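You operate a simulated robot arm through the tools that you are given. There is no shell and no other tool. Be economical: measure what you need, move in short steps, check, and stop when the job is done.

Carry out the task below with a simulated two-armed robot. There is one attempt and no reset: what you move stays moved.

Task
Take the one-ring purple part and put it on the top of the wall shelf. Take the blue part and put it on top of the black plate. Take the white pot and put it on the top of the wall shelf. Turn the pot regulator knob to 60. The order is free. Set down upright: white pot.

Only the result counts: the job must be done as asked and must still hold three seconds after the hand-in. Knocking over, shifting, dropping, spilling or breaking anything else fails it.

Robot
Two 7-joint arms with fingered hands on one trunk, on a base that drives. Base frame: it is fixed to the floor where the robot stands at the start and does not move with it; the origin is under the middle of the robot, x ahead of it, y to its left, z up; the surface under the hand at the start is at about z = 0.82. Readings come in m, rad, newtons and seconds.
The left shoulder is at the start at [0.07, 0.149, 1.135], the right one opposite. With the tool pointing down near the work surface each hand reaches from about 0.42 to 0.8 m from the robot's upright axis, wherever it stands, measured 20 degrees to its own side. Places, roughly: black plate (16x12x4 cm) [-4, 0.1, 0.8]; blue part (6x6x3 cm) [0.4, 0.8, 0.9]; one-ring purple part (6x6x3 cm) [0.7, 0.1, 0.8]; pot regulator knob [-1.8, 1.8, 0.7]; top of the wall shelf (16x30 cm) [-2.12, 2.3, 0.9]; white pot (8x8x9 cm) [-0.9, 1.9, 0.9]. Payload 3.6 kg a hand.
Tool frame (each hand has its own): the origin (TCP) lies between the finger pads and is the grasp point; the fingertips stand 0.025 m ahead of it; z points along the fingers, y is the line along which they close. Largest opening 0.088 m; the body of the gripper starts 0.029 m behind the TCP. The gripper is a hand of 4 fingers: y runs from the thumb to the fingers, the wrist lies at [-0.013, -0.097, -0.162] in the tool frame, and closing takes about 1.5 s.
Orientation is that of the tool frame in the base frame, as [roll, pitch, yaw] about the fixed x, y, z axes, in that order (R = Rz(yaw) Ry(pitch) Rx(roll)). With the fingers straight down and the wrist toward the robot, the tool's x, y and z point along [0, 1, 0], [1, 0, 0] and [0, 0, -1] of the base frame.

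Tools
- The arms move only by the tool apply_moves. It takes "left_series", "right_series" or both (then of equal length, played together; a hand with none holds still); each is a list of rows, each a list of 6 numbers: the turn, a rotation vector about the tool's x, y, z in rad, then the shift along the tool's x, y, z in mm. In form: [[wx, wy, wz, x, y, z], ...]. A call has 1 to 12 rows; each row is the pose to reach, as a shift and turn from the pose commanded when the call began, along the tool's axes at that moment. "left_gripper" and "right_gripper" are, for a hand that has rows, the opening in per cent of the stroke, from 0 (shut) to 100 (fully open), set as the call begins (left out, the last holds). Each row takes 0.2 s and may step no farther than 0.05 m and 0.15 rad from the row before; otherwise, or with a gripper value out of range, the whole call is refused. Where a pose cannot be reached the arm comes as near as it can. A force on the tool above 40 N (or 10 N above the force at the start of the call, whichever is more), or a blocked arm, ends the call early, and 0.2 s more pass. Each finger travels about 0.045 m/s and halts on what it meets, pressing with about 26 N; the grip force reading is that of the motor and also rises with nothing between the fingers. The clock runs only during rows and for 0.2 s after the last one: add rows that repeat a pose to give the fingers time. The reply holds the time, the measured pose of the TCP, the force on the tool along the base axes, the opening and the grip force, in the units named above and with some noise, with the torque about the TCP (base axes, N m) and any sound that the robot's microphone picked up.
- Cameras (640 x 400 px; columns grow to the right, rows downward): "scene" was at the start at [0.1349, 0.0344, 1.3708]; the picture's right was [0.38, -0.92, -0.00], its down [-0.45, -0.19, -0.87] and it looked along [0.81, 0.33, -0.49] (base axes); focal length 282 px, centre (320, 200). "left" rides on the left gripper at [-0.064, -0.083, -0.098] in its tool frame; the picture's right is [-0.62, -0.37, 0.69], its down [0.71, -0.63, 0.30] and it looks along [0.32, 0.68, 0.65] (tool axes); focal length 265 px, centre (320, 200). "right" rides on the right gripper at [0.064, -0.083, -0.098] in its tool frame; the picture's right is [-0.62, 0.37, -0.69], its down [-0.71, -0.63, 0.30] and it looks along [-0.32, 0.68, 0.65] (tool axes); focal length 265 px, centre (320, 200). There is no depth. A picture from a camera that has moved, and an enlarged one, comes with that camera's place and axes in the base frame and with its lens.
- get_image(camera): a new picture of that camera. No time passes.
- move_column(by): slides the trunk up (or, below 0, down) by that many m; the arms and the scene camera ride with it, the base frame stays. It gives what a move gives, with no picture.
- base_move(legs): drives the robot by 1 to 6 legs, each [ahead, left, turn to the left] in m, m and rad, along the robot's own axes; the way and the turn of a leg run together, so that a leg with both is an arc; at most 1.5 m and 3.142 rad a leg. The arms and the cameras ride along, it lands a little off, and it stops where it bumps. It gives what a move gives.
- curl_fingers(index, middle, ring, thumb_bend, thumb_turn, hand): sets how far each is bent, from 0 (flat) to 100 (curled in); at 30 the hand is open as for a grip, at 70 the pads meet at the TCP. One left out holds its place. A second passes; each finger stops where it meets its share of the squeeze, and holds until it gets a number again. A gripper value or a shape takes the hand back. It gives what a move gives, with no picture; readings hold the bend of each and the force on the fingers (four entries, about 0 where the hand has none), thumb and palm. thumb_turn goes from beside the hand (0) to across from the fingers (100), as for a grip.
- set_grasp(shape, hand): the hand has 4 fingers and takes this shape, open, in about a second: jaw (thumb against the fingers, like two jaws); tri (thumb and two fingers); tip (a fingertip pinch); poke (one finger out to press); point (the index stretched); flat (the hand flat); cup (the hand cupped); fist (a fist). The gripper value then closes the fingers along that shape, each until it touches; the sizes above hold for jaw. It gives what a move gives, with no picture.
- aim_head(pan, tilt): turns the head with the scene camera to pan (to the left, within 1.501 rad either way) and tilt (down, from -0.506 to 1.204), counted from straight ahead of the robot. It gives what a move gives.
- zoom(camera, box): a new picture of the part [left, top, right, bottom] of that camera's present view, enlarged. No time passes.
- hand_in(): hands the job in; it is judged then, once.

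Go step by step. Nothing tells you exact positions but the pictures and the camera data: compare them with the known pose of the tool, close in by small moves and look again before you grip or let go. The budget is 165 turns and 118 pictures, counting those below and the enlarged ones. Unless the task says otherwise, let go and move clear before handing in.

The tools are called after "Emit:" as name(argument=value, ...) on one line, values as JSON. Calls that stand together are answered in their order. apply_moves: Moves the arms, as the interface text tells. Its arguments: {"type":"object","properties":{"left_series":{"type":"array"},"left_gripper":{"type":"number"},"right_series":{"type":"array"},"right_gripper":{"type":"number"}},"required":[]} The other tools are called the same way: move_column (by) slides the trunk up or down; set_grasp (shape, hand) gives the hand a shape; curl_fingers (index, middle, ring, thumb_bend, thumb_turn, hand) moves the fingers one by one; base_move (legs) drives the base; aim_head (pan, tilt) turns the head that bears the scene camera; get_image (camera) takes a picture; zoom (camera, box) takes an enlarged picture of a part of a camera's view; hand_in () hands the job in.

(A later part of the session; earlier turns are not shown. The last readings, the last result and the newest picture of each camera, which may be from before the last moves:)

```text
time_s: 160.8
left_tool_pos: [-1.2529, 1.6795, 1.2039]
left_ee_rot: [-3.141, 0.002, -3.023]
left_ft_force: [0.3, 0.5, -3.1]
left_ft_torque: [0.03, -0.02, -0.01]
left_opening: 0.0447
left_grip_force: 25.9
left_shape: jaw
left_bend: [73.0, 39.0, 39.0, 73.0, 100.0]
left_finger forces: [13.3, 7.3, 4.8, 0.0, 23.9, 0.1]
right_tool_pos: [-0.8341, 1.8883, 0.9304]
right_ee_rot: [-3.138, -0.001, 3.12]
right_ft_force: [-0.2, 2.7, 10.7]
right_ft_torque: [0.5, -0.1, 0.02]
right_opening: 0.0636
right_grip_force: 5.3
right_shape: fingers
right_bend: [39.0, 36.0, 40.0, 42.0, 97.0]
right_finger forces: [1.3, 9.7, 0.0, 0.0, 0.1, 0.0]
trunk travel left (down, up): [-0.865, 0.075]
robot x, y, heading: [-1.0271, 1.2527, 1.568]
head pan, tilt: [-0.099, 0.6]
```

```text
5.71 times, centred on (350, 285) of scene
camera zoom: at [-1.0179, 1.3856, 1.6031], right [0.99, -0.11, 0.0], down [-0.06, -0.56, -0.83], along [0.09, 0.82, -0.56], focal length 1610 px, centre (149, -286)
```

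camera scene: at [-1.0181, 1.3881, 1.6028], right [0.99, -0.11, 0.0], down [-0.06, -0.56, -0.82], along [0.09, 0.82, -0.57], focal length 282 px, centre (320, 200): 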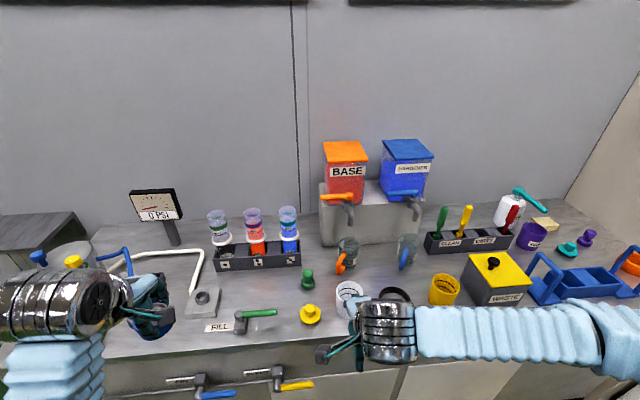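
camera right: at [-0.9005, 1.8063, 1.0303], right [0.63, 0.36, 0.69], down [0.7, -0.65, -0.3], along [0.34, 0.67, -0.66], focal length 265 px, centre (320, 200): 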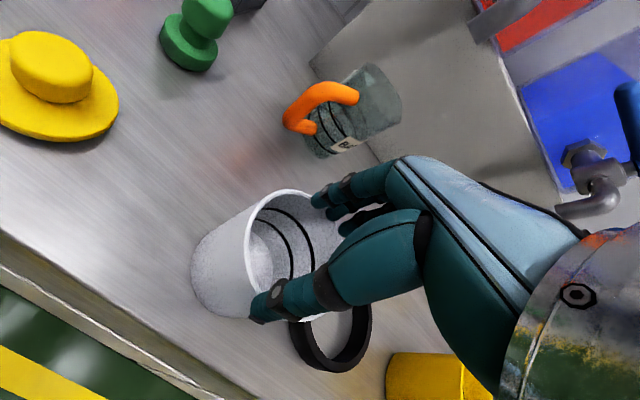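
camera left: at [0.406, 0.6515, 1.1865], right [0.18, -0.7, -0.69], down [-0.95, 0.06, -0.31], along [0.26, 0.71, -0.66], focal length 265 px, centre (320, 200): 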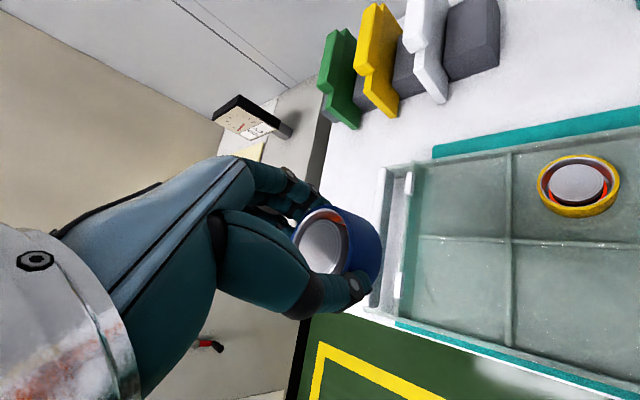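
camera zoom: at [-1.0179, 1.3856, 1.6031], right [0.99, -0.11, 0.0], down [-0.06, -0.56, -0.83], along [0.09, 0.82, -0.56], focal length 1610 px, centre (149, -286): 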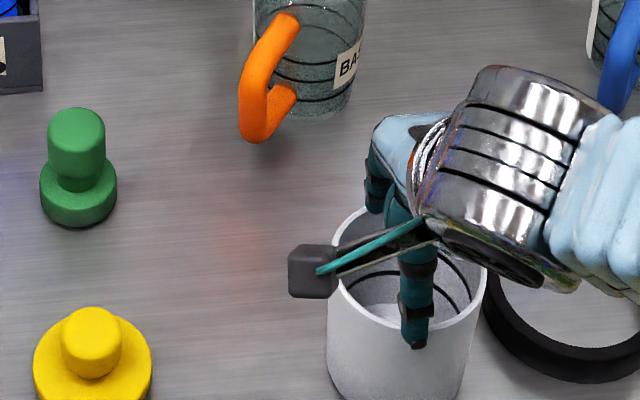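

So the rim is lower than assumed (z≈0.915): the fingertips were only 1 cm below it and slid onto the rim. I'll open, lift, recentre on (-0.837, 1.879), and go deeper (TCP z≈0.897).

Emit:
curl_fingers(hand="right", index=18, middle=18, ring=18, thumb_bend=18)

Emit:
apply_moves(right_series=[[0, 0, 0, 0, 0, -20], [0, 0, 0, 0, 0, -40], [0, 0, 0, 1, -9, -40], [0, 0, 0, 1, -9, -40]])

Emit:
get_image(camera="right")

Emit:
zoom(camera="scene", box=[310, 250, 390, 320])

```text
time_s: 161.8
left_tool_pos: [-1.2518, 1.6811, 1.2024]
left_ee_rot: [-3.139, 0.001, -3.023]
left_ft_force: [0.0, 0.5, -3.0]
left_ft_torque: [0.0, -0.04, 0.0]
left_opening: 0.0446
left_grip_force: 26.3
left_shape: jaw
left_bend: [73.0, 39.0, 39.0, 73.0, 100.0]
left_finger forces: [13.3, 7.4, 4.8, 0.1, 23.9, 0.1]
right_tool_pos: [-0.8336, 1.8901, 0.9279]
right_ee_rot: [-3.135, 0.0, 3.121]
right_ft_force: [0.1, -0.7, 0.1]
right_ft_torque: [-0.01, -0.01, 0.01]
right_opening: 0.1071
right_grip_force: 0.0
right_shape: fingers
right_bend: [18.0, 18.0, 18.0, 18.0, 95.0]
right_finger forces: [0.0, 0.0, 0.0, 0.1, 0.0, 0.0]
trunk travel left (down, up): [-0.865, 0.075]
robot x, y, heading: [-1.0269, 1.2498, 1.565]
head pan, tilt: [-0.099, 0.6]
```

```text
time_s: 162.8
left_tool_pos: [-1.2527, 1.681, 1.2043]
left_ee_rot: [-3.14, 0.004, -3.023]
left_ft_force: [-1.3, 0.5, -3.7]
left_ft_torque: [-0.01, -0.03, -0.02]
left_opening: 0.0448
left_grip_force: 25.7
left_shape: jaw
left_bend: [73.0, 39.0, 39.0, 73.0, 100.0]
left_finger forces: [13.3, 7.3, 4.9, 0.0, 23.8, 0.0]
right_tool_pos: [-0.8342, 1.8818, 0.9701]
right_ee_rot: [-3.136, -0.001, 3.12]
right_ft_force: [0.6, -0.7, -0.1]
right_ft_torque: [-0.01, -0.01, 0.01]
right_opening: 0.1072
right_grip_force: 0.2
right_shape: fingers
right_bend: [18.0, 18.0, 18.0, 18.0, 95.0]
right_finger forces: [0.0, 0.1, 0.0, 0.0, 0.0, 0.0]
trunk travel left (down, up): [-0.865, 0.075]
robot x, y, heading: [-1.0267, 1.2447, 1.564]
head pan, tilt: [-0.099, 0.6]
```

```text
37 pictures are left
camera right: at [-0.9003, 1.7991, 1.0703], right [0.63, 0.36, 0.69], down [0.7, -0.65, -0.3], along [0.34, 0.67, -0.66], focal length 265 px, centre (320, 200)
```

right: 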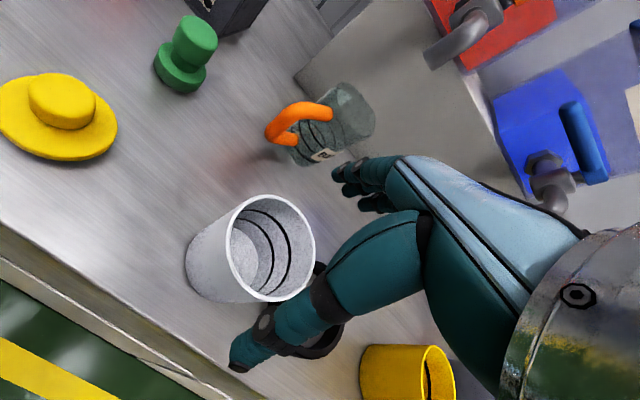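

```text
5.71 times, centred on (350, 285) of scene
camera zoom: at [-1.0172, 1.387, 1.6029], right [0.99, -0.11, 0.0], down [-0.06, -0.56, -0.83], along [0.09, 0.82, -0.56], focal length 1610 px, centre (149, -286)
```

zoom: 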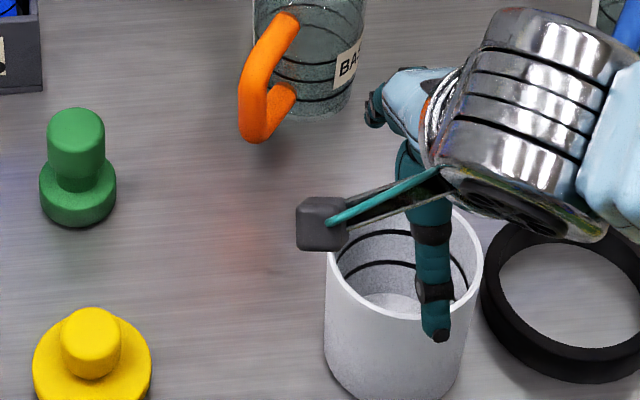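

Both cameras now agree: pot at (-0.835, 1.888), rim z≈0.915. I'll correct 6 mm and descend to z≈0.897.

Emit:
apply_moves(right_series=[[0, 0, 0, 1, 6, 0], [0, 0, 0, 1, 6, 20], [0, 0, 0, 1, 6, 40], [0, 0, 0, 1, 6, 58], [0, 0, 0, 1, 6, 73], [0, 0, 0, 1, 6, 73]])

Emit:
curl_fingers(hand="right", index=36, middle=36, ring=36, thumb_bend=36)

Emit:
get_image(camera="right")

```text
time_s: 164.2
left_tool_pos: [-1.2522, 1.6807, 1.2035]
left_ee_rot: [-3.14, 0.003, -3.022]
left_ft_force: [-0.2, -0.4, -3.4]
left_ft_torque: [-0.01, -0.03, 0.0]
left_opening: 0.0447
left_grip_force: 26.2
left_shape: jaw
left_bend: [73.0, 39.0, 39.0, 73.0, 100.0]
left_finger forces: [13.2, 7.3, 4.8, 0.1, 23.9, 0.1]
right_tool_pos: [-0.8345, 1.8852, 0.8957]
right_ee_rot: [-3.135, 0.001, 3.122]
right_ft_force: [0.0, 1.0, 0.2]
right_ft_torque: [0.06, -0.03, 0.02]
right_opening: 0.1075
right_grip_force: 0.1
right_shape: fingers
right_bend: [18.0, 18.0, 18.0, 18.0, 95.0]
right_finger forces: [0.2, 0.0, 0.0, 0.1, 0.0, 0.1]
trunk travel left (down, up): [-0.865, 0.075]
robot x, y, heading: [-1.0276, 1.2498, 1.563]
head pan, tilt: [-0.099, 0.6]
```

```text
time_s: 165.2
left_tool_pos: [-1.2526, 1.6812, 1.2025]
left_ee_rot: [-3.14, 0.002, -3.023]
left_ft_force: [0.3, 0.1, -3.9]
left_ft_torque: [-0.02, -0.02, -0.02]
left_opening: 0.0446
left_grip_force: 26.2
left_shape: jaw
left_bend: [73.0, 39.0, 39.0, 73.0, 100.0]
left_finger forces: [13.3, 7.2, 4.8, 0.0, 23.9, 0.0]
right_tool_pos: [-0.8361, 1.8855, 0.8957]
right_ee_rot: [-3.134, -0.001, 3.12]
right_ft_force: [0.7, 0.8, 0.2]
right_ft_torque: [0.01, -0.01, -0.03]
right_opening: 0.0754
right_grip_force: 1.0
right_shape: fingers
right_bend: [35.0, 35.0, 36.0, 35.0, 96.0]
right_finger forces: [1.2, 0.3, 0.0, 0.0, 1.3, 0.1]
trunk travel left (down, up): [-0.865, 0.075]
robot x, y, heading: [-1.027, 1.2535, 1.564]
head pan, tilt: [-0.099, 0.6]
```

```text
35 pictures are left
camera right: at [-0.9014, 1.8036, 0.9959], right [0.63, 0.36, 0.69], down [0.7, -0.65, -0.3], along [0.34, 0.67, -0.66], focal length 265 px, centre (320, 200)
```

right: 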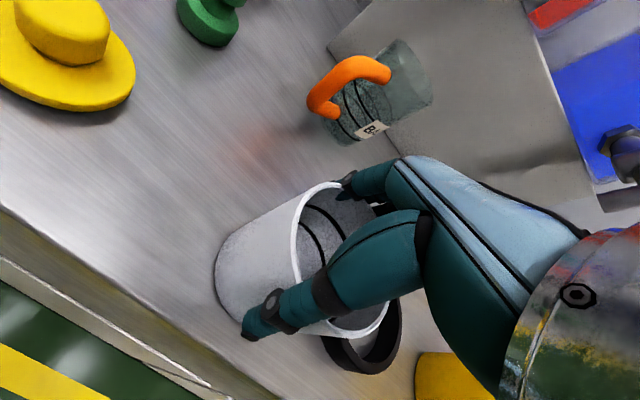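

Now contact is balanced (index 1.2, middle 0.3, thumb 1.3 N) at a 75 mm opening. I'll close with full grip.

Emit:
apply_moves(right_series=[[0, 0, 0, 0, 0, 0], [0, 0, 0, 0, 0, 0], [0, 0, 0, 0, 0, 0], [0, 0, 0, 0, 0, 0], [0, 0, 0, 0, 0, 0]], right_gripper=0)

Emit:
get_image(camera="right")

```text
time_s: 166.4
left_tool_pos: [-1.2531, 1.6812, 1.2025]
left_ee_rot: [-3.139, 0.003, -3.022]
left_ft_force: [0.6, 0.4, -4.0]
left_ft_torque: [-0.02, -0.01, -0.02]
left_opening: 0.0448
left_grip_force: 25.6
left_shape: jaw
left_bend: [73.0, 39.0, 39.0, 73.0, 100.0]
left_finger forces: [13.3, 7.3, 4.7, 0.0, 23.9, 0.0]
right_tool_pos: [-0.8358, 1.8845, 0.8964]
right_ee_rot: [-3.136, -0.001, 3.12]
right_ft_force: [-0.3, 0.5, -0.5]
right_ft_torque: [-0.02, 0.03, -0.01]
right_opening: 0.0637
right_grip_force: 25.9
right_shape: jaw
right_bend: [32.0, 34.0, 33.0, 58.0, 98.0]
right_finger forces: [9.9, 8.5, 3.8, 0.0, 21.4, 0.0]
trunk travel left (down, up): [-0.865, 0.075]
robot x, y, heading: [-1.0249, 1.2508, 1.561]
head pan, tilt: [-0.099, 0.6]
```

```text
34 pictures are left
camera right: at [-0.9012, 1.8037, 0.9958], right [0.63, 0.36, 0.69], down [0.7, -0.65, -0.3], along [0.34, 0.67, -0.66], focal length 265 px, centre (320, 200)
```

right: 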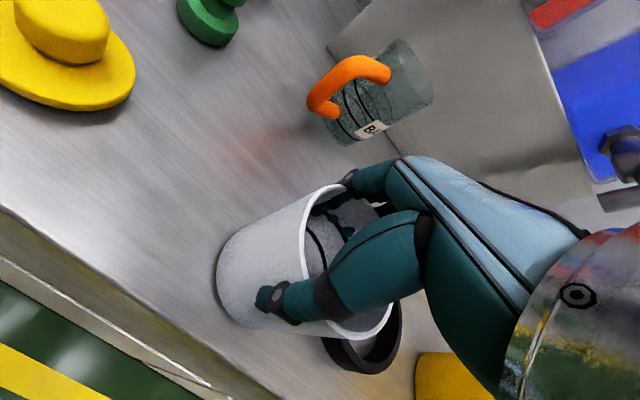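

A firm, balanced grip. I'll lift straight up and verify.

Emit:
apply_moves(right_series=[[0, 0, 0, 0, 0, -15], [0, 0, 0, 0, 0, -45], [0, 0, 0, 0, 0, -85], [0, 0, 0, 0, 0, -125], [0, 0, 0, 0, 0, -165], [0, 0, 0, 0, 0, -200], [0, 0, 0, 0, -40, -210], [0, 0, 0, 0, -85, -215], [0, 0, 0, 0, -130, -215], [0, 0, 0, 0, -175, -215], [0, 0, 0, 0, -200, -215]])

Emit:
get_image(camera="scene")

```text
time_s: 168.8
left_tool_pos: [-1.2512, 1.6795, 1.2042]
left_ee_rot: [-3.141, 0.002, -3.023]
left_ft_force: [0.5, -0.1, -3.0]
left_ft_torque: [-0.03, 0.01, -0.01]
left_opening: 0.0446
left_grip_force: 26.0
left_shape: jaw
left_bend: [73.0, 39.0, 39.0, 73.0, 100.0]
left_finger forces: [13.1, 7.2, 4.8, 0.0, 23.9, 0.1]
right_tool_pos: [-0.8384, 1.6866, 1.1121]
right_ee_rot: [-3.137, 0.0, 3.121]
right_ft_force: [-0.5, 0.0, -1.4]
right_ft_torque: [0.02, 0.02, -0.02]
right_opening: 0.0632
right_grip_force: 25.5
right_shape: jaw
right_bend: [32.0, 35.0, 33.0, 58.0, 98.0]
right_finger forces: [9.4, 8.6, 4.0, 0.1, 20.8, 0.0]
trunk travel left (down, up): [-0.865, 0.075]
robot x, y, heading: [-1.0309, 1.2496, 1.56]
head pan, tilt: [-0.099, 0.6]
```

```text
33 pictures are left
camera scene: at [-1.016, 1.385, 1.6031], right [0.99, -0.11, 0.0], down [-0.06, -0.56, -0.83], along [0.09, 0.82, -0.56], focal length 282 px, centre (320, 200)
```

scene: 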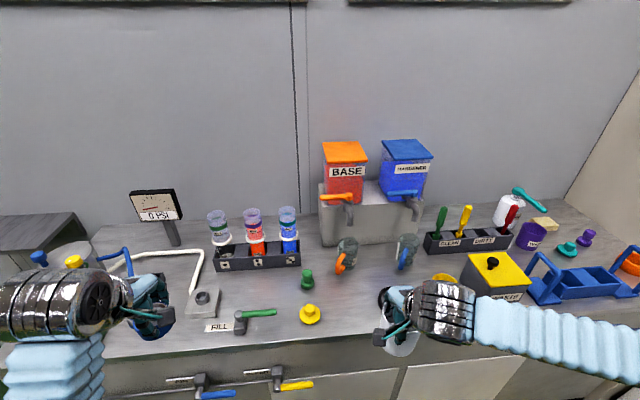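

The pot is held upright. I'll back off and drive left to the shelf.

Emit:
base_move(legs=[[-0.2, 0, 0.01], [0, 1.2, 0]])

```text
time_s: 187.1
left_tool_pos: [-2.4531, 1.488, 1.204]
left_ee_rot: [-3.138, 0.001, -3.021]
left_ft_force: [0.6, -0.2, -4.3]
left_ft_torque: [-0.04, -0.07, -0.03]
left_opening: 0.0446
left_grip_force: 25.8
left_shape: jaw
left_bend: [73.0, 39.0, 39.0, 73.0, 100.0]
left_finger forces: [13.1, 7.3, 4.9, 0.1, 23.8, 0.0]
right_tool_pos: [-2.0397, 1.4952, 1.1106]
right_ee_rot: [-3.135, 0.001, 3.121]
right_ft_force: [-0.3, -0.6, -0.1]
right_ft_torque: [-0.01, 0.05, 0.06]
right_opening: 0.0617
right_grip_force: 25.6
right_shape: jaw
right_bend: [32.0, 35.0, 33.0, 59.0, 98.0]
right_finger forces: [8.8, 8.4, 4.8, 0.0, 20.1, 0.1]
trunk travel left (down, up): [-0.865, 0.075]
robot x, y, heading: [-2.231, 1.0589, 1.564]
head pan, tilt: [-0.099, 0.6]
```

Emit:
base_move(legs=[[0.6, 0, 0]])

Emit:
aim_head(pan=-0.4, tilt=0.75)

Emit:
get_image(camera="scene")

Emit:
get_image(camera="right")

```text
time_s: 195.1
left_tool_pos: [-2.443, 2.0841, 1.2028]
left_ee_rot: [-3.14, 0.003, -3.033]
left_ft_force: [0.6, 0.1, -3.1]
left_ft_torque: [-0.02, -0.02, -0.01]
left_opening: 0.0444
left_grip_force: 25.8
left_shape: jaw
left_bend: [73.0, 39.0, 39.0, 73.0, 100.0]
left_finger forces: [13.0, 7.4, 5.0, 0.1, 23.8, 0.0]
right_tool_pos: [-2.0304, 2.0874, 1.1121]
right_ee_rot: [-3.134, 0.001, 3.11]
right_ft_force: [0.5, 0.3, -1.0]
right_ft_torque: [-0.02, 0.02, -0.02]
right_opening: 0.0612
right_grip_force: 25.7
right_shape: jaw
right_bend: [32.0, 35.0, 33.0, 59.0, 98.0]
right_finger forces: [8.4, 8.4, 5.0, 0.0, 19.8, 0.1]
trunk travel left (down, up): [-0.865, 0.075]
robot x, y, heading: [-2.2193, 1.6508, 1.551]
head pan, tilt: [-0.099, 0.6]
```

```text
time_s: 195.9
left_tool_pos: [-2.4416, 2.0844, 1.2034]
left_ee_rot: [-3.141, 0.004, -3.035]
left_ft_force: [0.3, -0.4, -3.3]
left_ft_torque: [0.01, -0.01, 0.0]
left_opening: 0.0443
left_grip_force: 26.2
left_shape: jaw
left_bend: [73.0, 39.0, 39.0, 73.0, 100.0]
left_finger forces: [13.2, 7.2, 4.9, 0.0, 23.8, 0.0]
right_tool_pos: [-2.0282, 2.0863, 1.111]
right_ee_rot: [-3.134, -0.002, 3.11]
right_ft_force: [0.1, -0.5, 0.0]
right_ft_torque: [0.01, 0.0, -0.02]
right_opening: 0.0616
right_grip_force: 25.5
right_shape: jaw
right_bend: [32.0, 35.0, 33.0, 59.0, 98.0]
right_finger forces: [8.3, 8.3, 4.9, 0.1, 19.9, 0.0]
trunk travel left (down, up): [-0.865, 0.075]
robot x, y, heading: [-2.2229, 1.6536, 1.549]
head pan, tilt: [-0.4, 0.75]
```

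```text
32 pictures are left
camera scene: at [-2.1864, 1.7763, 1.59], right [0.91, -0.4, 0.0], down [-0.28, -0.62, -0.73], along [0.3, 0.67, -0.68], focal length 282 px, centre (320, 200)
```

scene: 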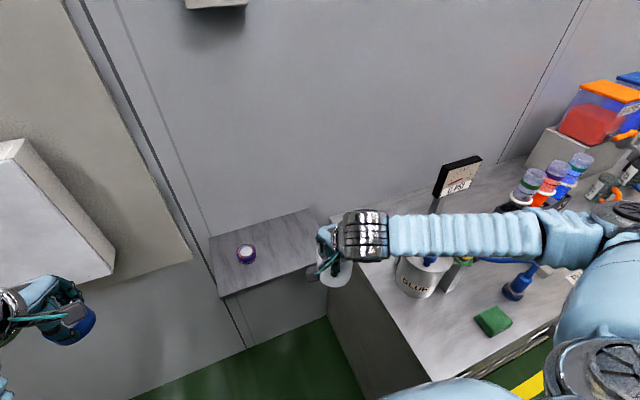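

```text
31 pictures are left
camera right: at [-2.0957, 2.006, 1.2114], right [0.63, 0.35, 0.69], down [0.69, -0.65, -0.3], along [0.35, 0.67, -0.66], focal length 265 px, centre (320, 200)
```

right: 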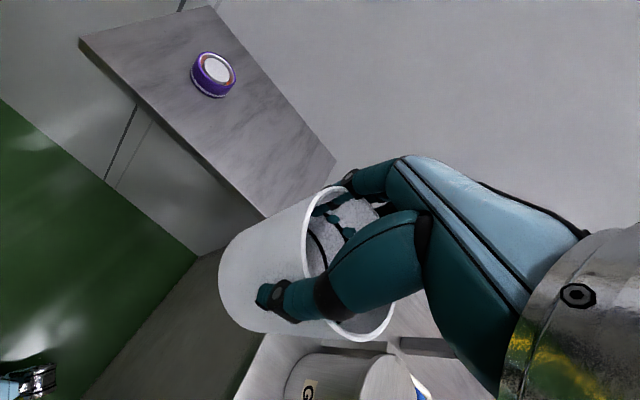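

Positioned well; purple part and shelf visible. I'll extend the pot over the shelf to (-2.03, 2.32) and lower it partway.

Emit:
apply_moves(right_series=[[0, 0, 0, 1, 40, 0], [0, 0, 0, 3, 80, 0], [0, 0, 0, 4, 120, 0], [0, 0, 0, 5, 160, 0], [0, 0, 0, 7, 200, 0], [0, 0, 0, 8, 232, 0], [0, 0, 0, 8, 232, 40], [0, 0, 0, 8, 232, 80], [0, 0, 0, 8, 232, 115], [0, 0, 0, 8, 232, 115]])

Emit:
get_image(camera="scene")

Emit:
get_image(camera="right")

```text
time_s: 198.1
left_tool_pos: [-2.4414, 2.0842, 1.2034]
left_ee_rot: [-3.138, 0.003, -3.034]
left_ft_force: [0.5, 0.4, -3.4]
left_ft_torque: [0.02, -0.04, 0.0]
left_opening: 0.0446
left_grip_force: 26.2
left_shape: jaw
left_bend: [73.0, 39.0, 39.0, 73.0, 100.0]
left_finger forces: [13.2, 7.2, 4.9, 0.0, 23.7, 0.0]
right_tool_pos: [-2.0275, 2.3196, 0.9919]
right_ee_rot: [-3.136, 0.001, 3.109]
right_ft_force: [0.3, -0.5, -0.6]
right_ft_torque: [-0.02, 0.0, -0.02]
right_opening: 0.0604
right_grip_force: 26.2
right_shape: jaw
right_bend: [32.0, 35.0, 33.0, 60.0, 98.0]
right_finger forces: [8.1, 8.3, 5.1, 0.0, 19.5, 0.0]
trunk travel left (down, up): [-0.865, 0.075]
robot x, y, heading: [-2.2229, 1.6502, 1.552]
head pan, tilt: [-0.4, 0.75]
```

```text
30 pictures are left
camera scene: at [-2.1859, 1.7756, 1.5901], right [0.91, -0.4, 0.0], down [-0.28, -0.62, -0.73], along [0.3, 0.67, -0.68], focal length 282 px, centre (320, 200)
```

scene: 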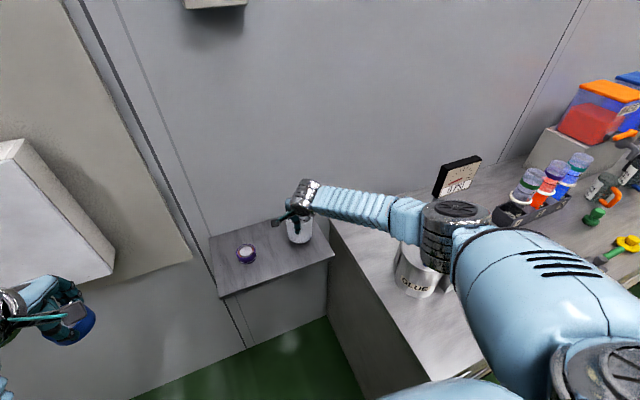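

```text
29 pictures are left
camera right: at [-2.0949, 2.239, 1.0916], right [0.63, 0.35, 0.69], down [0.69, -0.65, -0.3], along [0.35, 0.67, -0.66], focal length 265 px, centre (320, 200)
```

right: 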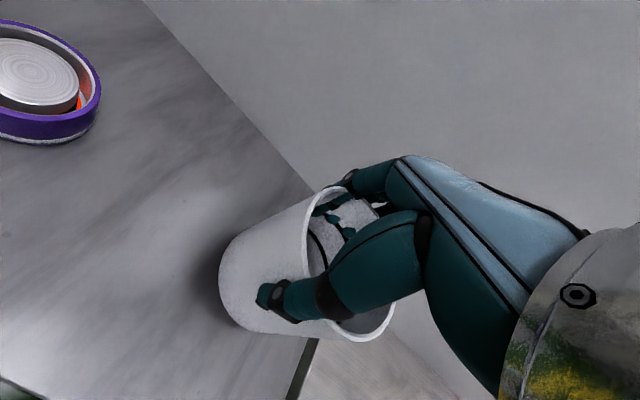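

The pot is over the shelf with good margins. I'll creep down until contact.

Emit:
apply_moves(right_series=[[0, 0, 0, 0, 0, 5], [0, 0, 0, 0, 0, 10], [0, 0, 0, 0, 0, 14], [0, 0, 0, 0, 0, 18], [0, 0, 0, 0, 0, 20]])

```text
time_s: 199.3
left_tool_pos: [-2.4418, 2.084, 1.2032]
left_ee_rot: [-3.141, 0.002, -3.032]
left_ft_force: [0.8, 0.3, -3.3]
left_ft_torque: [-0.03, -0.02, 0.02]
left_opening: 0.0446
left_grip_force: 25.5
left_shape: jaw
left_bend: [73.0, 39.0, 39.0, 73.0, 100.0]
left_finger forces: [13.1, 7.3, 5.0, 0.1, 23.7, 0.0]
right_tool_pos: [-2.0286, 2.3182, 0.9749]
right_ee_rot: [-3.135, 0.002, 3.111]
right_ft_force: [0.4, -0.2, 0.8]
right_ft_torque: [0.08, -0.01, 0.02]
right_opening: 0.0602
right_grip_force: 26.0
right_shape: jaw
right_bend: [33.0, 35.0, 33.0, 60.0, 98.0]
right_finger forces: [8.3, 8.5, 5.0, 0.1, 19.5, 0.0]
trunk travel left (down, up): [-0.865, 0.075]
robot x, y, heading: [-2.2225, 1.6507, 1.559]
head pan, tilt: [-0.4, 0.75]
```

Emit:
apply_moves(right_series=[[0, 0, 0, 0, 0, 2], [0, 0, 0, 0, 0, 3], [0, 0, 0, 0, 0, 3]])

Emit:
zoom(camera="scene", box=[200, 160, 360, 300])

```text
time_s: 200.1
left_tool_pos: [-2.4419, 2.0824, 1.2047]
left_ee_rot: [-3.141, 0.004, -3.033]
left_ft_force: [-0.2, 0.0, -3.7]
left_ft_torque: [-0.03, -0.03, -0.03]
left_opening: 0.0446
left_grip_force: 25.6
left_shape: jaw
left_bend: [73.0, 39.0, 39.0, 73.0, 100.0]
left_finger forces: [13.1, 7.1, 5.0, 0.1, 23.8, 0.0]
right_tool_pos: [-2.03, 2.3179, 0.9736]
right_ee_rot: [-3.139, -0.001, 3.11]
right_ft_force: [-0.9, -1.0, 9.2]
right_ft_torque: [0.18, -0.12, -0.04]
right_opening: 0.0601
right_grip_force: 26.1
right_shape: jaw
right_bend: [32.0, 35.0, 33.0, 60.0, 98.0]
right_finger forces: [8.0, 8.6, 5.1, 0.0, 21.2, 0.0]
trunk travel left (down, up): [-0.865, 0.075]
robot x, y, heading: [-2.2218, 1.6516, 1.55]
head pan, tilt: [-0.4, 0.75]
```

```text
2.86 times, centred on (280, 230) of scene
camera zoom: at [-2.1866, 1.7741, 1.5903], right [0.91, -0.4, 0.0], down [-0.28, -0.62, -0.73], along [0.3, 0.67, -0.68], focal length 805 px, centre (434, 114)
```

zoom: 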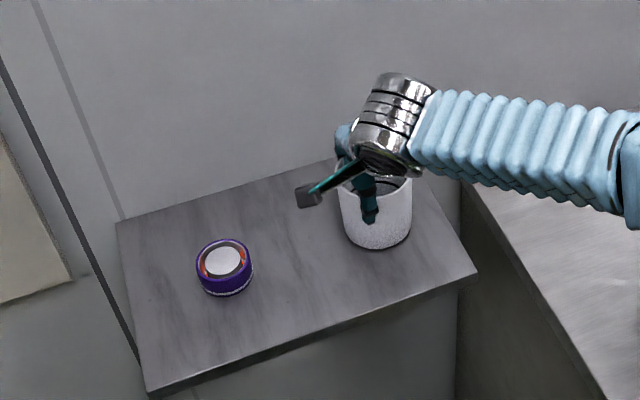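

Solid contact. I'll open the hand wide, rise straight up and look.

Emit:
curl_fingers(hand="right", index=16, middle=16, ring=16, thumb_bend=16)

Emit:
apply_moves(right_series=[[0, 0, 0, 0, 0, 0], [0, 0, 0, 0, 0, 0], [0, 0, 0, 0, 0, -20], [0, 0, 0, 0, 0, -50], [0, 0, 0, 0, 0, -90], [0, 0, 0, 0, 0, -130], [0, 0, 0, 0, -40, -150], [0, 0, 0, 0, -90, -150], [0, 0, 0, 0, -140, -150], [0, 0, 0, 0, -190, -150], [0, 0, 0, 0, -230, -150]])

Emit:
zoom(camera="scene", box=[200, 160, 360, 300])

```text
time_s: 201.1
left_tool_pos: [-2.4403, 2.0855, 1.2024]
left_ee_rot: [-3.138, 0.003, -3.034]
left_ft_force: [0.3, -0.2, -3.1]
left_ft_torque: [0.01, -0.09, -0.02]
left_opening: 0.0447
left_grip_force: 26.1
left_shape: jaw
left_bend: [73.0, 39.0, 39.0, 73.0, 100.0]
left_finger forces: [13.2, 7.3, 5.1, 0.0, 23.9, 0.0]
right_tool_pos: [-2.0283, 2.3211, 0.9714]
right_ee_rot: [-3.134, 0.0, 3.111]
right_ft_force: [0.7, -0.4, -0.1]
right_ft_torque: [0.01, 0.03, 0.02]
right_opening: 0.1098
right_grip_force: 0.0
right_shape: fingers
right_bend: [16.0, 16.0, 16.0, 16.0, 100.0]
right_finger forces: [0.0, 0.1, 0.1, 0.0, 0.0, 0.1]
trunk travel left (down, up): [-0.865, 0.075]
robot x, y, heading: [-2.2212, 1.6524, 1.554]
head pan, tilt: [-0.4, 0.75]
```

```text
time_s: 203.5
left_tool_pos: [-2.4419, 2.0816, 1.2042]
left_ee_rot: [-3.141, 0.003, -3.036]
left_ft_force: [-0.3, -0.8, -3.4]
left_ft_torque: [0.01, 0.0, -0.03]
left_opening: 0.0443
left_grip_force: 25.3
left_shape: jaw
left_bend: [73.0, 39.0, 39.0, 73.0, 100.0]
left_finger forces: [13.1, 7.2, 5.0, 0.0, 23.8, 0.0]
right_tool_pos: [-2.037, 2.0861, 1.1234]
right_ee_rot: [-3.139, 0.0, 3.112]
right_ft_force: [1.1, -0.1, -0.5]
right_ft_torque: [0.02, -0.01, 0.0]
right_opening: 0.1098
right_grip_force: 0.0
right_shape: fingers
right_bend: [16.0, 16.0, 16.0, 16.0, 100.0]
right_finger forces: [0.0, 0.0, 0.0, 0.0, 0.0, 0.0]
trunk travel left (down, up): [-0.865, 0.075]
robot x, y, heading: [-2.2165, 1.6546, 1.554]
head pan, tilt: [-0.4, 0.75]
```

```text
2.86 times, centred on (280, 230) of scene
camera zoom: at [-2.1857, 1.7737, 1.5903], right [0.91, -0.4, 0.0], down [-0.28, -0.62, -0.73], along [0.3, 0.67, -0.68], focal length 805 px, centre (434, 114)
```

zoom: 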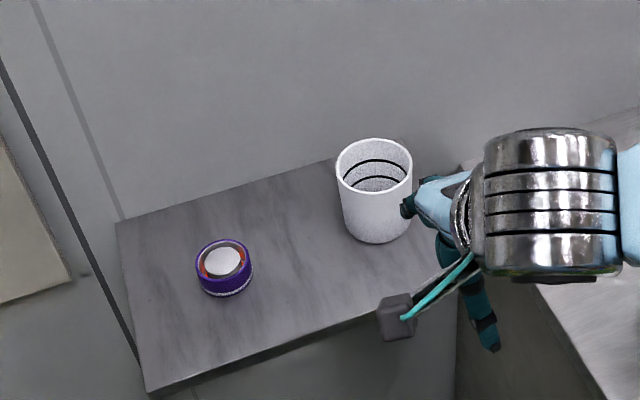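

Both items stand well on the shelf. Now to the regulator: back out, shift right in front of the dial, and look.

Emit:
base_move(legs=[[-0.62, 0, 0.015], [0, -0.25, 0]])

Emit:
move_column(by=-0.3)

Emit:
aim_head(pan=-0.2, tilt=0.65)

Emit:
get_image(camera="scene")

```text
time_s: 215.4
left_tool_pos: [-2.1983, 1.4516, 1.2022]
left_ee_rot: [-3.139, 0.004, -3.025]
left_ft_force: [-0.1, 0.2, -2.9]
left_ft_torque: [0.0, 0.0, -0.02]
left_opening: 0.0441
left_grip_force: 25.5
left_shape: jaw
left_bend: [73.0, 39.0, 39.0, 73.0, 100.0]
left_finger forces: [13.1, 7.3, 5.1, 0.0, 23.8, 0.0]
right_tool_pos: [-1.7941, 1.4596, 1.1238]
right_ee_rot: [-3.135, 0.002, 3.117]
right_ft_force: [-0.8, -0.2, -0.2]
right_ft_torque: [0.0, 0.02, 0.02]
right_opening: 0.11
right_grip_force: 0.1
right_shape: fingers
right_bend: [16.0, 16.0, 16.0, 16.0, 100.0]
right_finger forces: [0.1, 0.1, 0.1, 0.1, 0.0, 0.0]
trunk travel left (down, up): [-0.865, 0.075]
robot x, y, heading: [-1.9723, 1.0187, 1.566]
head pan, tilt: [-0.4, 0.75]
```

```text
time_s: 218.4
left_tool_pos: [-2.1967, 1.4525, 0.9035]
left_ee_rot: [-3.138, 0.001, -3.025]
left_ft_force: [-0.6, -0.5, -2.9]
left_ft_torque: [-0.03, 0.03, 0.0]
left_opening: 0.0444
left_grip_force: 26.1
left_shape: jaw
left_bend: [73.0, 39.0, 39.0, 73.0, 100.0]
left_finger forces: [13.2, 7.2, 4.9, 0.0, 23.7, 0.1]
right_tool_pos: [-1.7933, 1.4595, 0.8237]
right_ee_rot: [-3.134, 0.001, 3.117]
right_ft_force: [-0.5, -0.6, 0.5]
right_ft_torque: [0.0, 0.01, 0.02]
right_opening: 0.1099
right_grip_force: 0.1
right_shape: fingers
right_bend: [16.0, 16.0, 16.0, 16.0, 100.0]
right_finger forces: [0.0, 0.0, 0.0, 0.2, 0.0, 0.0]
trunk travel left (down, up): [-0.565, 0.375]
robot x, y, heading: [-1.9686, 1.0188, 1.566]
head pan, tilt: [-0.4, 0.75]
```

```text
time_s: 219.1
left_tool_pos: [-2.1973, 1.4517, 0.9023]
left_ee_rot: [-3.136, 0.001, -3.024]
left_ft_force: [-1.0, 0.3, -2.9]
left_ft_torque: [-0.01, -0.04, 0.0]
left_opening: 0.0446
left_grip_force: 26.7
left_shape: jaw
left_bend: [73.0, 39.0, 39.0, 73.0, 100.0]
left_finger forces: [13.0, 7.2, 5.0, 0.0, 23.6, 0.0]
right_tool_pos: [-1.7921, 1.4594, 0.8236]
right_ee_rot: [-3.134, 0.001, 3.117]
right_ft_force: [0.0, -0.6, 0.0]
right_ft_torque: [-0.02, 0.01, 0.03]
right_opening: 0.1101
right_grip_force: 0.1
right_shape: fingers
right_bend: [16.0, 16.0, 16.0, 16.0, 100.0]
right_finger forces: [0.1, 0.0, 0.0, 0.0, 0.0, 0.0]
trunk travel left (down, up): [-0.565, 0.375]
robot x, y, heading: [-1.9694, 1.0216, 1.561]
head pan, tilt: [-0.201, 0.649]
```

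```text
26 pictures are left
camera scene: at [-1.9518, 1.1551, 1.2985], right [0.98, -0.21, 0.0], down [-0.13, -0.59, -0.8], along [0.17, 0.78, -0.61], focal length 282 px, centre (320, 200)
```

scene: 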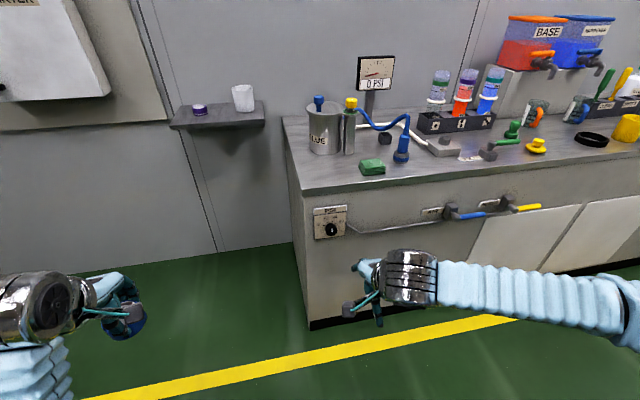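

Purple and pot are in place on the shelf; the dial's now visible. I'll zoom into it.

Emit:
zoom(camera="scene", box=[300, 195, 364, 245])

```text
8.00 times, centred on (332, 220) of scene
camera zoom: at [-1.9518, 1.1551, 1.2985], right [0.98, -0.21, 0.0], down [-0.13, -0.59, -0.8], along [0.17, 0.78, -0.61], focal length 2254 px, centre (224, 40)
```

zoom: 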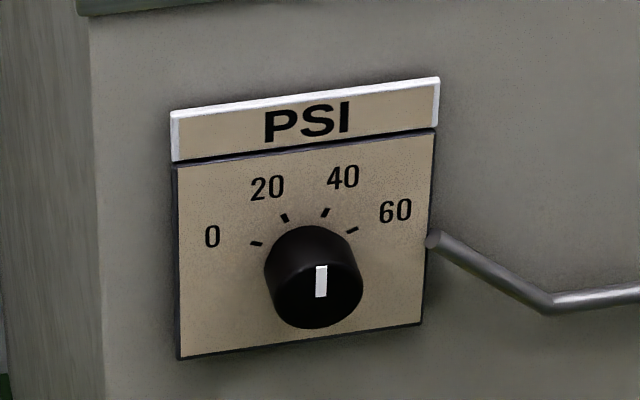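

The knob (Ø≈4 cm, scale ±75°, pointer near 30) is at about (-1.78, 1.79, 0.686), facing me. I'll lower the trunk and pitch the right hand to point at the panel.

Emit:
move_column(by=-0.2)

Emit:
apply_moves(right_series=[[-0.131, 0, 0, -1, 14, -7], [-0.262, 0, 0, -2, 28, -14], [-0.393, 0, 0, -3, 42, -21], [-0.524, 0, 0, -4, 56, -28], [-0.655, 0, 0, -5, 70, -35], [-0.785, 0, 0, -6, 84, -42], [-0.916, 0, 0, -7, 98, -49], [-1.047, 0, 0, -8, 112, -56], [-1.178, 0, 0, -9, 126, -63], [-1.309, 0, 0, -10, 140, -70], [-1.44, 0, 0, -10, 154, -76], [-1.571, 0, 0, -10, 160, -76]], right_gripper=80)

Emit:
get_image(camera="scene")

```text
time_s: 221.3
left_tool_pos: [-2.1982, 1.452, 0.7045]
left_ee_rot: [-3.139, 0.003, -3.025]
left_ft_force: [-0.5, 0.1, -3.9]
left_ft_torque: [0.01, 0.0, 0.0]
left_opening: 0.0444
left_grip_force: 25.5
left_shape: jaw
left_bend: [73.0, 39.0, 39.0, 73.0, 100.0]
left_finger forces: [13.2, 7.2, 4.9, 0.0, 23.7, 0.0]
right_tool_pos: [-1.793, 1.459, 0.6231]
right_ee_rot: [-3.134, -0.001, 3.118]
right_ft_force: [-0.2, -0.3, 0.7]
right_ft_torque: [0.03, -0.05, -0.01]
right_opening: 0.1098
right_grip_force: 0.0
right_shape: fingers
right_bend: [16.0, 16.0, 16.0, 16.0, 100.0]
right_finger forces: [0.0, 0.1, 0.0, 0.0, 0.0, 0.0]
trunk travel left (down, up): [-0.365, 0.575]
robot x, y, heading: [-1.9696, 1.0207, 1.563]
head pan, tilt: [-0.201, 0.649]
```

```text
time_s: 223.9
left_tool_pos: [-2.1967, 1.4525, 0.7032]
left_ee_rot: [-3.138, 0.001, -3.025]
left_ft_force: [-0.7, -0.2, -3.9]
left_ft_torque: [-0.01, -0.01, -0.02]
left_opening: 0.0444
left_grip_force: 26.5
left_shape: jaw
left_bend: [73.0, 39.0, 39.0, 73.0, 100.0]
left_finger forces: [13.1, 7.1, 4.9, 0.0, 23.7, 0.0]
right_tool_pos: [-1.6587, 1.6314, 0.7004]
right_ee_rot: [1.58, -0.027, -3.087]
right_ft_force: [0.3, -0.9, 0.4]
right_ft_torque: [0.02, 0.01, 0.05]
right_opening: 0.0706
right_grip_force: 0.0
right_shape: jaw
right_bend: [27.0, 34.0, 31.0, 49.0, 99.0]
right_finger forces: [0.0, 0.1, 0.0, 0.1, 0.1, 0.0]
right hand out of reach, approached as far as the arm can: row 3, 4, 5, 6, 7, 8, 9, 10, 11, 12
trunk travel left (down, up): [-0.365, 0.575]
robot x, y, heading: [-1.9727, 1.0216, 1.561]
head pan, tilt: [-0.201, 0.649]
```

```text
24 pictures are left
camera scene: at [-1.952, 1.1546, 1.0986], right [0.98, -0.21, 0.0], down [-0.13, -0.59, -0.8], along [0.17, 0.78, -0.6], focal length 282 px, centre (320, 200)
```

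scene: 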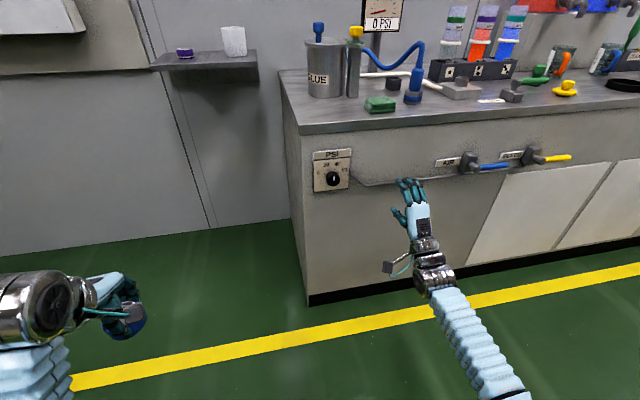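

The hand points at the panel, but 12 cm too far right because of the arm's limits there. I'll shift the base left to bring it in line with the knob and take a close look.

Emit:
base_move(legs=[[0, 0.12, 0]])

Emit:
apply_moves(right_series=[[0, 0, 0, 0, 0, 0]])

Emit:
zoom(camera="scene", box=[320, 110, 480, 250])

Emit:
get_image(camera="right")

```text
time_s: 226.1
left_tool_pos: [-2.3185, 1.4516, 0.7017]
left_ee_rot: [-3.139, 0.003, -3.025]
left_ft_force: [0.1, -0.1, -2.6]
left_ft_torque: [-0.02, -0.04, 0.0]
left_opening: 0.0446
left_grip_force: 26.4
left_shape: jaw
left_bend: [73.0, 39.0, 39.0, 73.0, 100.0]
left_finger forces: [13.1, 7.3, 5.0, 0.0, 23.7, 0.0]
right_tool_pos: [-1.7798, 1.6325, 0.7016]
right_ee_rot: [1.58, -0.024, -3.083]
right_ft_force: [-0.2, 0.2, -0.7]
right_ft_torque: [0.02, -0.03, -0.01]
right_opening: 0.0705
right_grip_force: 0.1
right_shape: jaw
right_bend: [27.0, 34.0, 31.0, 49.0, 99.0]
right_finger forces: [0.1, 0.1, 0.0, 0.0, 0.0, 0.0]
trunk travel left (down, up): [-0.365, 0.575]
robot x, y, heading: [-2.0924, 1.0221, 1.561]
head pan, tilt: [-0.201, 0.649]
```

```text
time_s: 226.5
left_tool_pos: [-2.3188, 1.4526, 0.7028]
left_ee_rot: [-3.139, 0.004, -3.025]
left_ft_force: [-0.8, 0.1, -3.4]
left_ft_torque: [0.0, -0.04, -0.02]
left_opening: 0.0444
left_grip_force: 25.8
left_shape: jaw
left_bend: [73.0, 39.0, 39.0, 73.0, 100.0]
left_finger forces: [13.2, 7.3, 4.8, 0.0, 23.6, 0.0]
right_tool_pos: [-1.7795, 1.6326, 0.7013]
right_ee_rot: [1.58, -0.024, -3.085]
right_ft_force: [1.4, 0.1, 0.4]
right_ft_torque: [0.01, 0.02, -0.02]
right_opening: 0.0703
right_grip_force: 0.0
right_shape: jaw
right_bend: [27.0, 34.0, 31.0, 49.0, 99.0]
right_finger forces: [0.0, 0.0, 0.0, 0.0, 0.0, 0.0]
trunk travel left (down, up): [-0.365, 0.575]
robot x, y, heading: [-2.0973, 1.0223, 1.562]
head pan, tilt: [-0.201, 0.649]
```

```text
2.86 times, centred on (400, 180) of scene
camera zoom: at [-2.076, 1.1559, 1.0986], right [0.98, -0.21, 0.0], down [-0.12, -0.59, -0.8], along [0.17, 0.78, -0.6], focal length 805 px, centre (91, 257)
```

zoom: 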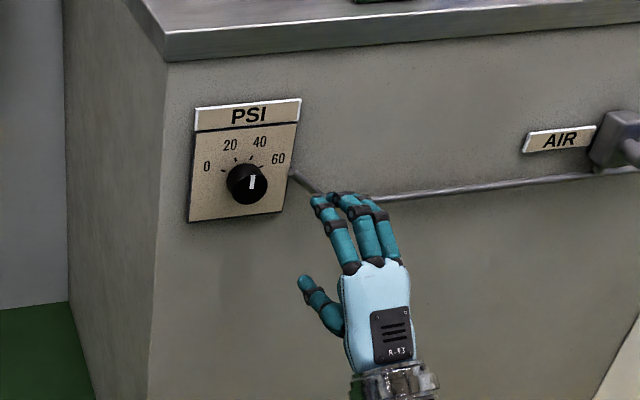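

```text
22 pictures are left
camera right: at [-1.8399, 1.5296, 0.6218], right [0.67, -0.65, 0.36], down [0.68, 0.34, -0.65], along [0.3, 0.68, 0.67], focal length 265 px, centre (320, 200)
```

right: 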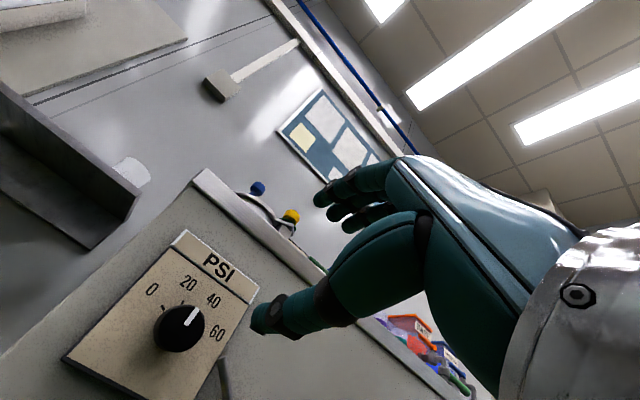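

Triangulating three views puts the knob face at (-1.775, 1.80, 0.665). I'll align the hand with its axis and pre-rotate by -0.5 rad.

Emit:
apply_moves(right_series=[[0, -0.02, -0.12, -2, -12, 0], [0, -0.04, -0.25, -4, -24, 0], [0, -0.05, -0.38, -5, -36, 0], [0, -0.05, -0.5, -5, -36, 0], [0, -0.05, -0.5, -5, -36, 0]], right_gripper=100)

Emit:
get_image(camera="right")

```text
time_s: 227.7
left_tool_pos: [-2.3179, 1.4529, 0.7033]
left_ee_rot: [-3.137, 0.003, -3.025]
left_ft_force: [0.1, 0.8, -3.2]
left_ft_torque: [0.0, 0.01, 0.01]
left_opening: 0.0446
left_grip_force: 26.0
left_shape: jaw
left_bend: [73.0, 39.0, 39.0, 73.0, 100.0]
left_finger forces: [13.2, 7.2, 4.7, 0.0, 23.6, 0.0]
right_tool_pos: [-1.6487, 1.6193, 0.6966]
right_ee_rot: [1.574, 0.465, -3.121]
right_ft_force: [-0.3, 0.5, -0.1]
right_ft_torque: [0.02, -0.04, -0.01]
right_opening: 0.0879
right_grip_force: 0.0
right_shape: jaw
right_bend: [30.0, 30.0, 30.0, 30.0, 98.0]
right_finger forces: [0.1, 0.0, 0.1, 0.0, 0.0, 0.0]
right hand out of reach, approached as far as the arm can: row 1, 2, 3, 4, 5
trunk travel left (down, up): [-0.365, 0.575]
robot x, y, heading: [-2.0951, 1.0231, 1.561]
head pan, tilt: [-0.201, 0.649]
```

```text
21 pictures are left
camera right: at [-1.6674, 1.5199, 0.5941], right [0.4, -0.68, 0.61], down [0.92, 0.32, -0.24], along [-0.03, 0.66, 0.76], focal length 265 px, centre (320, 200)
```

right: 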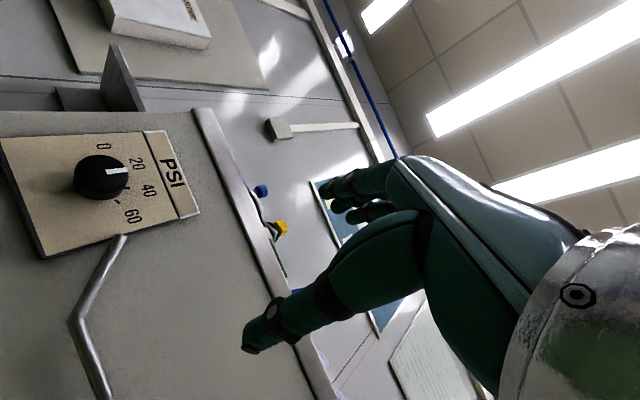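

Negative roll isn't reachable here. I'll return to zero roll at the reachable pose, and lower the trunk to reach knob height instead.

Emit:
apply_moves(right_series=[[0, 0, 0.12, -5, 8, 0], [0, 0, 0.25, -9, 16, 0], [0, 0, 0.38, -13, 24, 0], [0, 0, 0.5, -17, 32, 0], [0, 0, 0.5, -17, 32, 0]])

Emit:
move_column(by=-0.036)

Emit:
apply_moves(right_series=[[0, 0, 0, 0, 0, 0], [0, 0, 0, 0, 0, 0]])

```text
time_s: 228.9
left_tool_pos: [-2.3171, 1.452, 0.7022]
left_ee_rot: [-3.138, 0.002, -3.024]
left_ft_force: [0.4, 0.4, -3.2]
left_ft_torque: [-0.02, -0.04, 0.0]
left_opening: 0.0444
left_grip_force: 26.0
left_shape: jaw
left_bend: [73.0, 39.0, 39.0, 73.0, 100.0]
left_finger forces: [13.1, 7.2, 4.8, 0.1, 23.6, 0.0]
right_tool_pos: [-1.6523, 1.6214, 0.7338]
right_ee_rot: [1.57, -0.027, -3.131]
right_ft_force: [-0.3, -0.3, -0.6]
right_ft_torque: [0.0, -0.01, -0.01]
right_opening: 0.0879
right_grip_force: 0.0
right_shape: jaw
right_bend: [30.0, 30.0, 30.0, 30.0, 98.0]
right_finger forces: [0.0, 0.1, 0.0, 0.0, 0.1, 0.1]
trunk travel left (down, up): [-0.365, 0.575]
robot x, y, heading: [-2.095, 1.021, 1.562]
head pan, tilt: [-0.201, 0.649]
```

```text
time_s: 229.7
left_tool_pos: [-2.3181, 1.4527, 0.6659]
left_ee_rot: [-3.138, 0.004, -3.025]
left_ft_force: [0.2, 0.3, -3.1]
left_ft_torque: [-0.04, -0.02, 0.0]
left_opening: 0.0446
left_grip_force: 26.3
left_shape: jaw
left_bend: [73.0, 39.0, 39.0, 73.0, 100.0]
left_finger forces: [13.1, 7.2, 4.8, 0.1, 23.6, 0.0]
right_tool_pos: [-1.6532, 1.6205, 0.6989]
right_ee_rot: [1.569, -0.024, -3.13]
right_ft_force: [0.3, -0.1, 0.5]
right_ft_torque: [0.0, 0.02, -0.01]
right_opening: 0.0881
right_grip_force: 0.1
right_shape: jaw
right_bend: [30.0, 30.0, 30.0, 30.0, 98.0]
right_finger forces: [0.0, 0.0, 0.1, 0.0, 0.1, 0.1]
trunk travel left (down, up): [-0.329, 0.611]
robot x, y, heading: [-2.0935, 1.0225, 1.561]
head pan, tilt: [-0.201, 0.649]
```

```text
time_s: 230.3
left_tool_pos: [-2.3167, 1.4523, 0.6662]
left_ee_rot: [-3.139, 0.004, -3.025]
left_ft_force: [0.0, 0.5, -3.5]
left_ft_torque: [-0.01, -0.03, -0.04]
left_opening: 0.0443
left_grip_force: 25.7
left_shape: jaw
left_bend: [73.0, 39.0, 39.0, 73.0, 100.0]
left_finger forces: [13.2, 7.1, 4.8, 0.0, 23.6, 0.0]
right_tool_pos: [-1.6523, 1.621, 0.6978]
right_ee_rot: [1.569, -0.024, -3.131]
right_ft_force: [0.0, -0.6, -0.7]
right_ft_torque: [0.0, 0.0, -0.01]
right_opening: 0.0881
right_grip_force: 0.0
right_shape: jaw
right_bend: [30.0, 30.0, 30.0, 30.0, 98.0]
right_finger forces: [0.0, 0.0, 0.0, 0.0, 0.0, 0.1]
trunk travel left (down, up): [-0.329, 0.611]
robot x, y, heading: [-2.0933, 1.021, 1.561]
head pan, tilt: [-0.201, 0.649]
```

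The hand orientation is now exact and reachable here. Let me test the positive roll in free space to see how far it can turn without drifting.

Emit:
apply_moves(right_series=[[0, 0, 0.14, 0, 0, 0], [0, 0, 0.28, 0, 0, 0], [0, 0, 0.42, 0, 0, 0], [0, 0, 0.56, 0, 0, 0], [0, 0, 0.7, 0, 0, 0], [0, 0, 0.84, 0, 0, 0], [0, 0, 0.98, 0, 0, 0], [0, 0, 1.12, 0, 0, 0], [0, 0, 1.25, 0, 0, 0], [0, 0, 1.25, 0, 0, 0]])

```text
time_s: 232.3
left_tool_pos: [-2.3179, 1.4533, 0.6656]
left_ee_rot: [-3.137, 0.004, -3.022]
left_ft_force: [-1.0, 0.7, -3.5]
left_ft_torque: [0.01, -0.05, 0.02]
left_opening: 0.0444
left_grip_force: 25.9
left_shape: jaw
left_bend: [73.0, 39.0, 39.0, 73.0, 100.0]
left_finger forces: [13.1, 7.2, 4.8, 0.0, 23.6, 0.1]
right_tool_pos: [-1.5889, 1.5995, 0.7438]
right_ee_rot: [1.6, -1.035, 3.049]
right_ft_force: [-0.3, -0.7, 0.7]
right_ft_torque: [-0.01, 0.01, 0.0]
right_opening: 0.0884
right_grip_force: 0.0
right_shape: jaw
right_bend: [30.0, 30.0, 30.0, 30.0, 98.0]
right_finger forces: [0.0, 0.0, 0.0, 0.0, 0.1, 0.0]
trunk travel left (down, up): [-0.329, 0.611]
robot x, y, heading: [-2.0919, 1.0236, 1.56]
head pan, tilt: [-0.201, 0.649]
stopped in row 10 (right hand): the arm was blocked; the commanded pose is now the measured one
```

Positive roll works to about 1.0 rad. At this spot the usable range is about -0.5 to +0.7, so I'll rotate back to -0.5 and reposition the base to line up with the knob.

Emit:
apply_moves(right_series=[[0, 0, -0.14, -1, -7, 2], [0, 0, -0.28, -2, -14, 4], [0, 0, -0.42, -2, -21, 6], [0, 0, -0.56, -3, -28, 8], [0, 0, -0.7, -4, -35, 10], [0, 0, -0.84, -4, -42, 12], [0, 0, -0.98, -5, -49, 14], [0, 0, -1.12, -6, -56, 16], [0, 0, -1.26, -6, -63, 18], [0, 0, -1.4, -7, -70, 20], [0, 0, -1.5, -7, -78, 21], [0, 0, -1.5, -7, -78, 21]])

```text
time_s: 234.9
left_tool_pos: [-2.3175, 1.4527, 0.6672]
left_ee_rot: [-3.139, 0.004, -3.024]
left_ft_force: [-0.6, 0.3, -2.7]
left_ft_torque: [0.01, -0.05, -0.01]
left_opening: 0.0442
left_grip_force: 25.6
left_shape: jaw
left_bend: [73.0, 39.0, 39.0, 73.0, 100.0]
left_finger forces: [13.1, 7.3, 4.8, 0.0, 23.6, 0.0]
right_tool_pos: [-1.637, 1.6232, 0.7033]
right_ee_rot: [1.593, 0.458, 3.094]
right_ft_force: [-0.1, 0.1, 0.0]
right_ft_torque: [0.02, -0.03, 0.02]
right_opening: 0.0879
right_grip_force: 0.2
right_shape: jaw
right_bend: [30.0, 30.0, 30.0, 30.0, 98.0]
right_finger forces: [0.0, 0.0, 0.0, 0.0, 0.0, 0.0]
right hand out of reach, approached as far as the arm can: row 11, 12
trunk travel left (down, up): [-0.329, 0.611]
robot x, y, heading: [-2.0941, 1.0231, 1.559]
head pan, tilt: [-0.201, 0.649]
```

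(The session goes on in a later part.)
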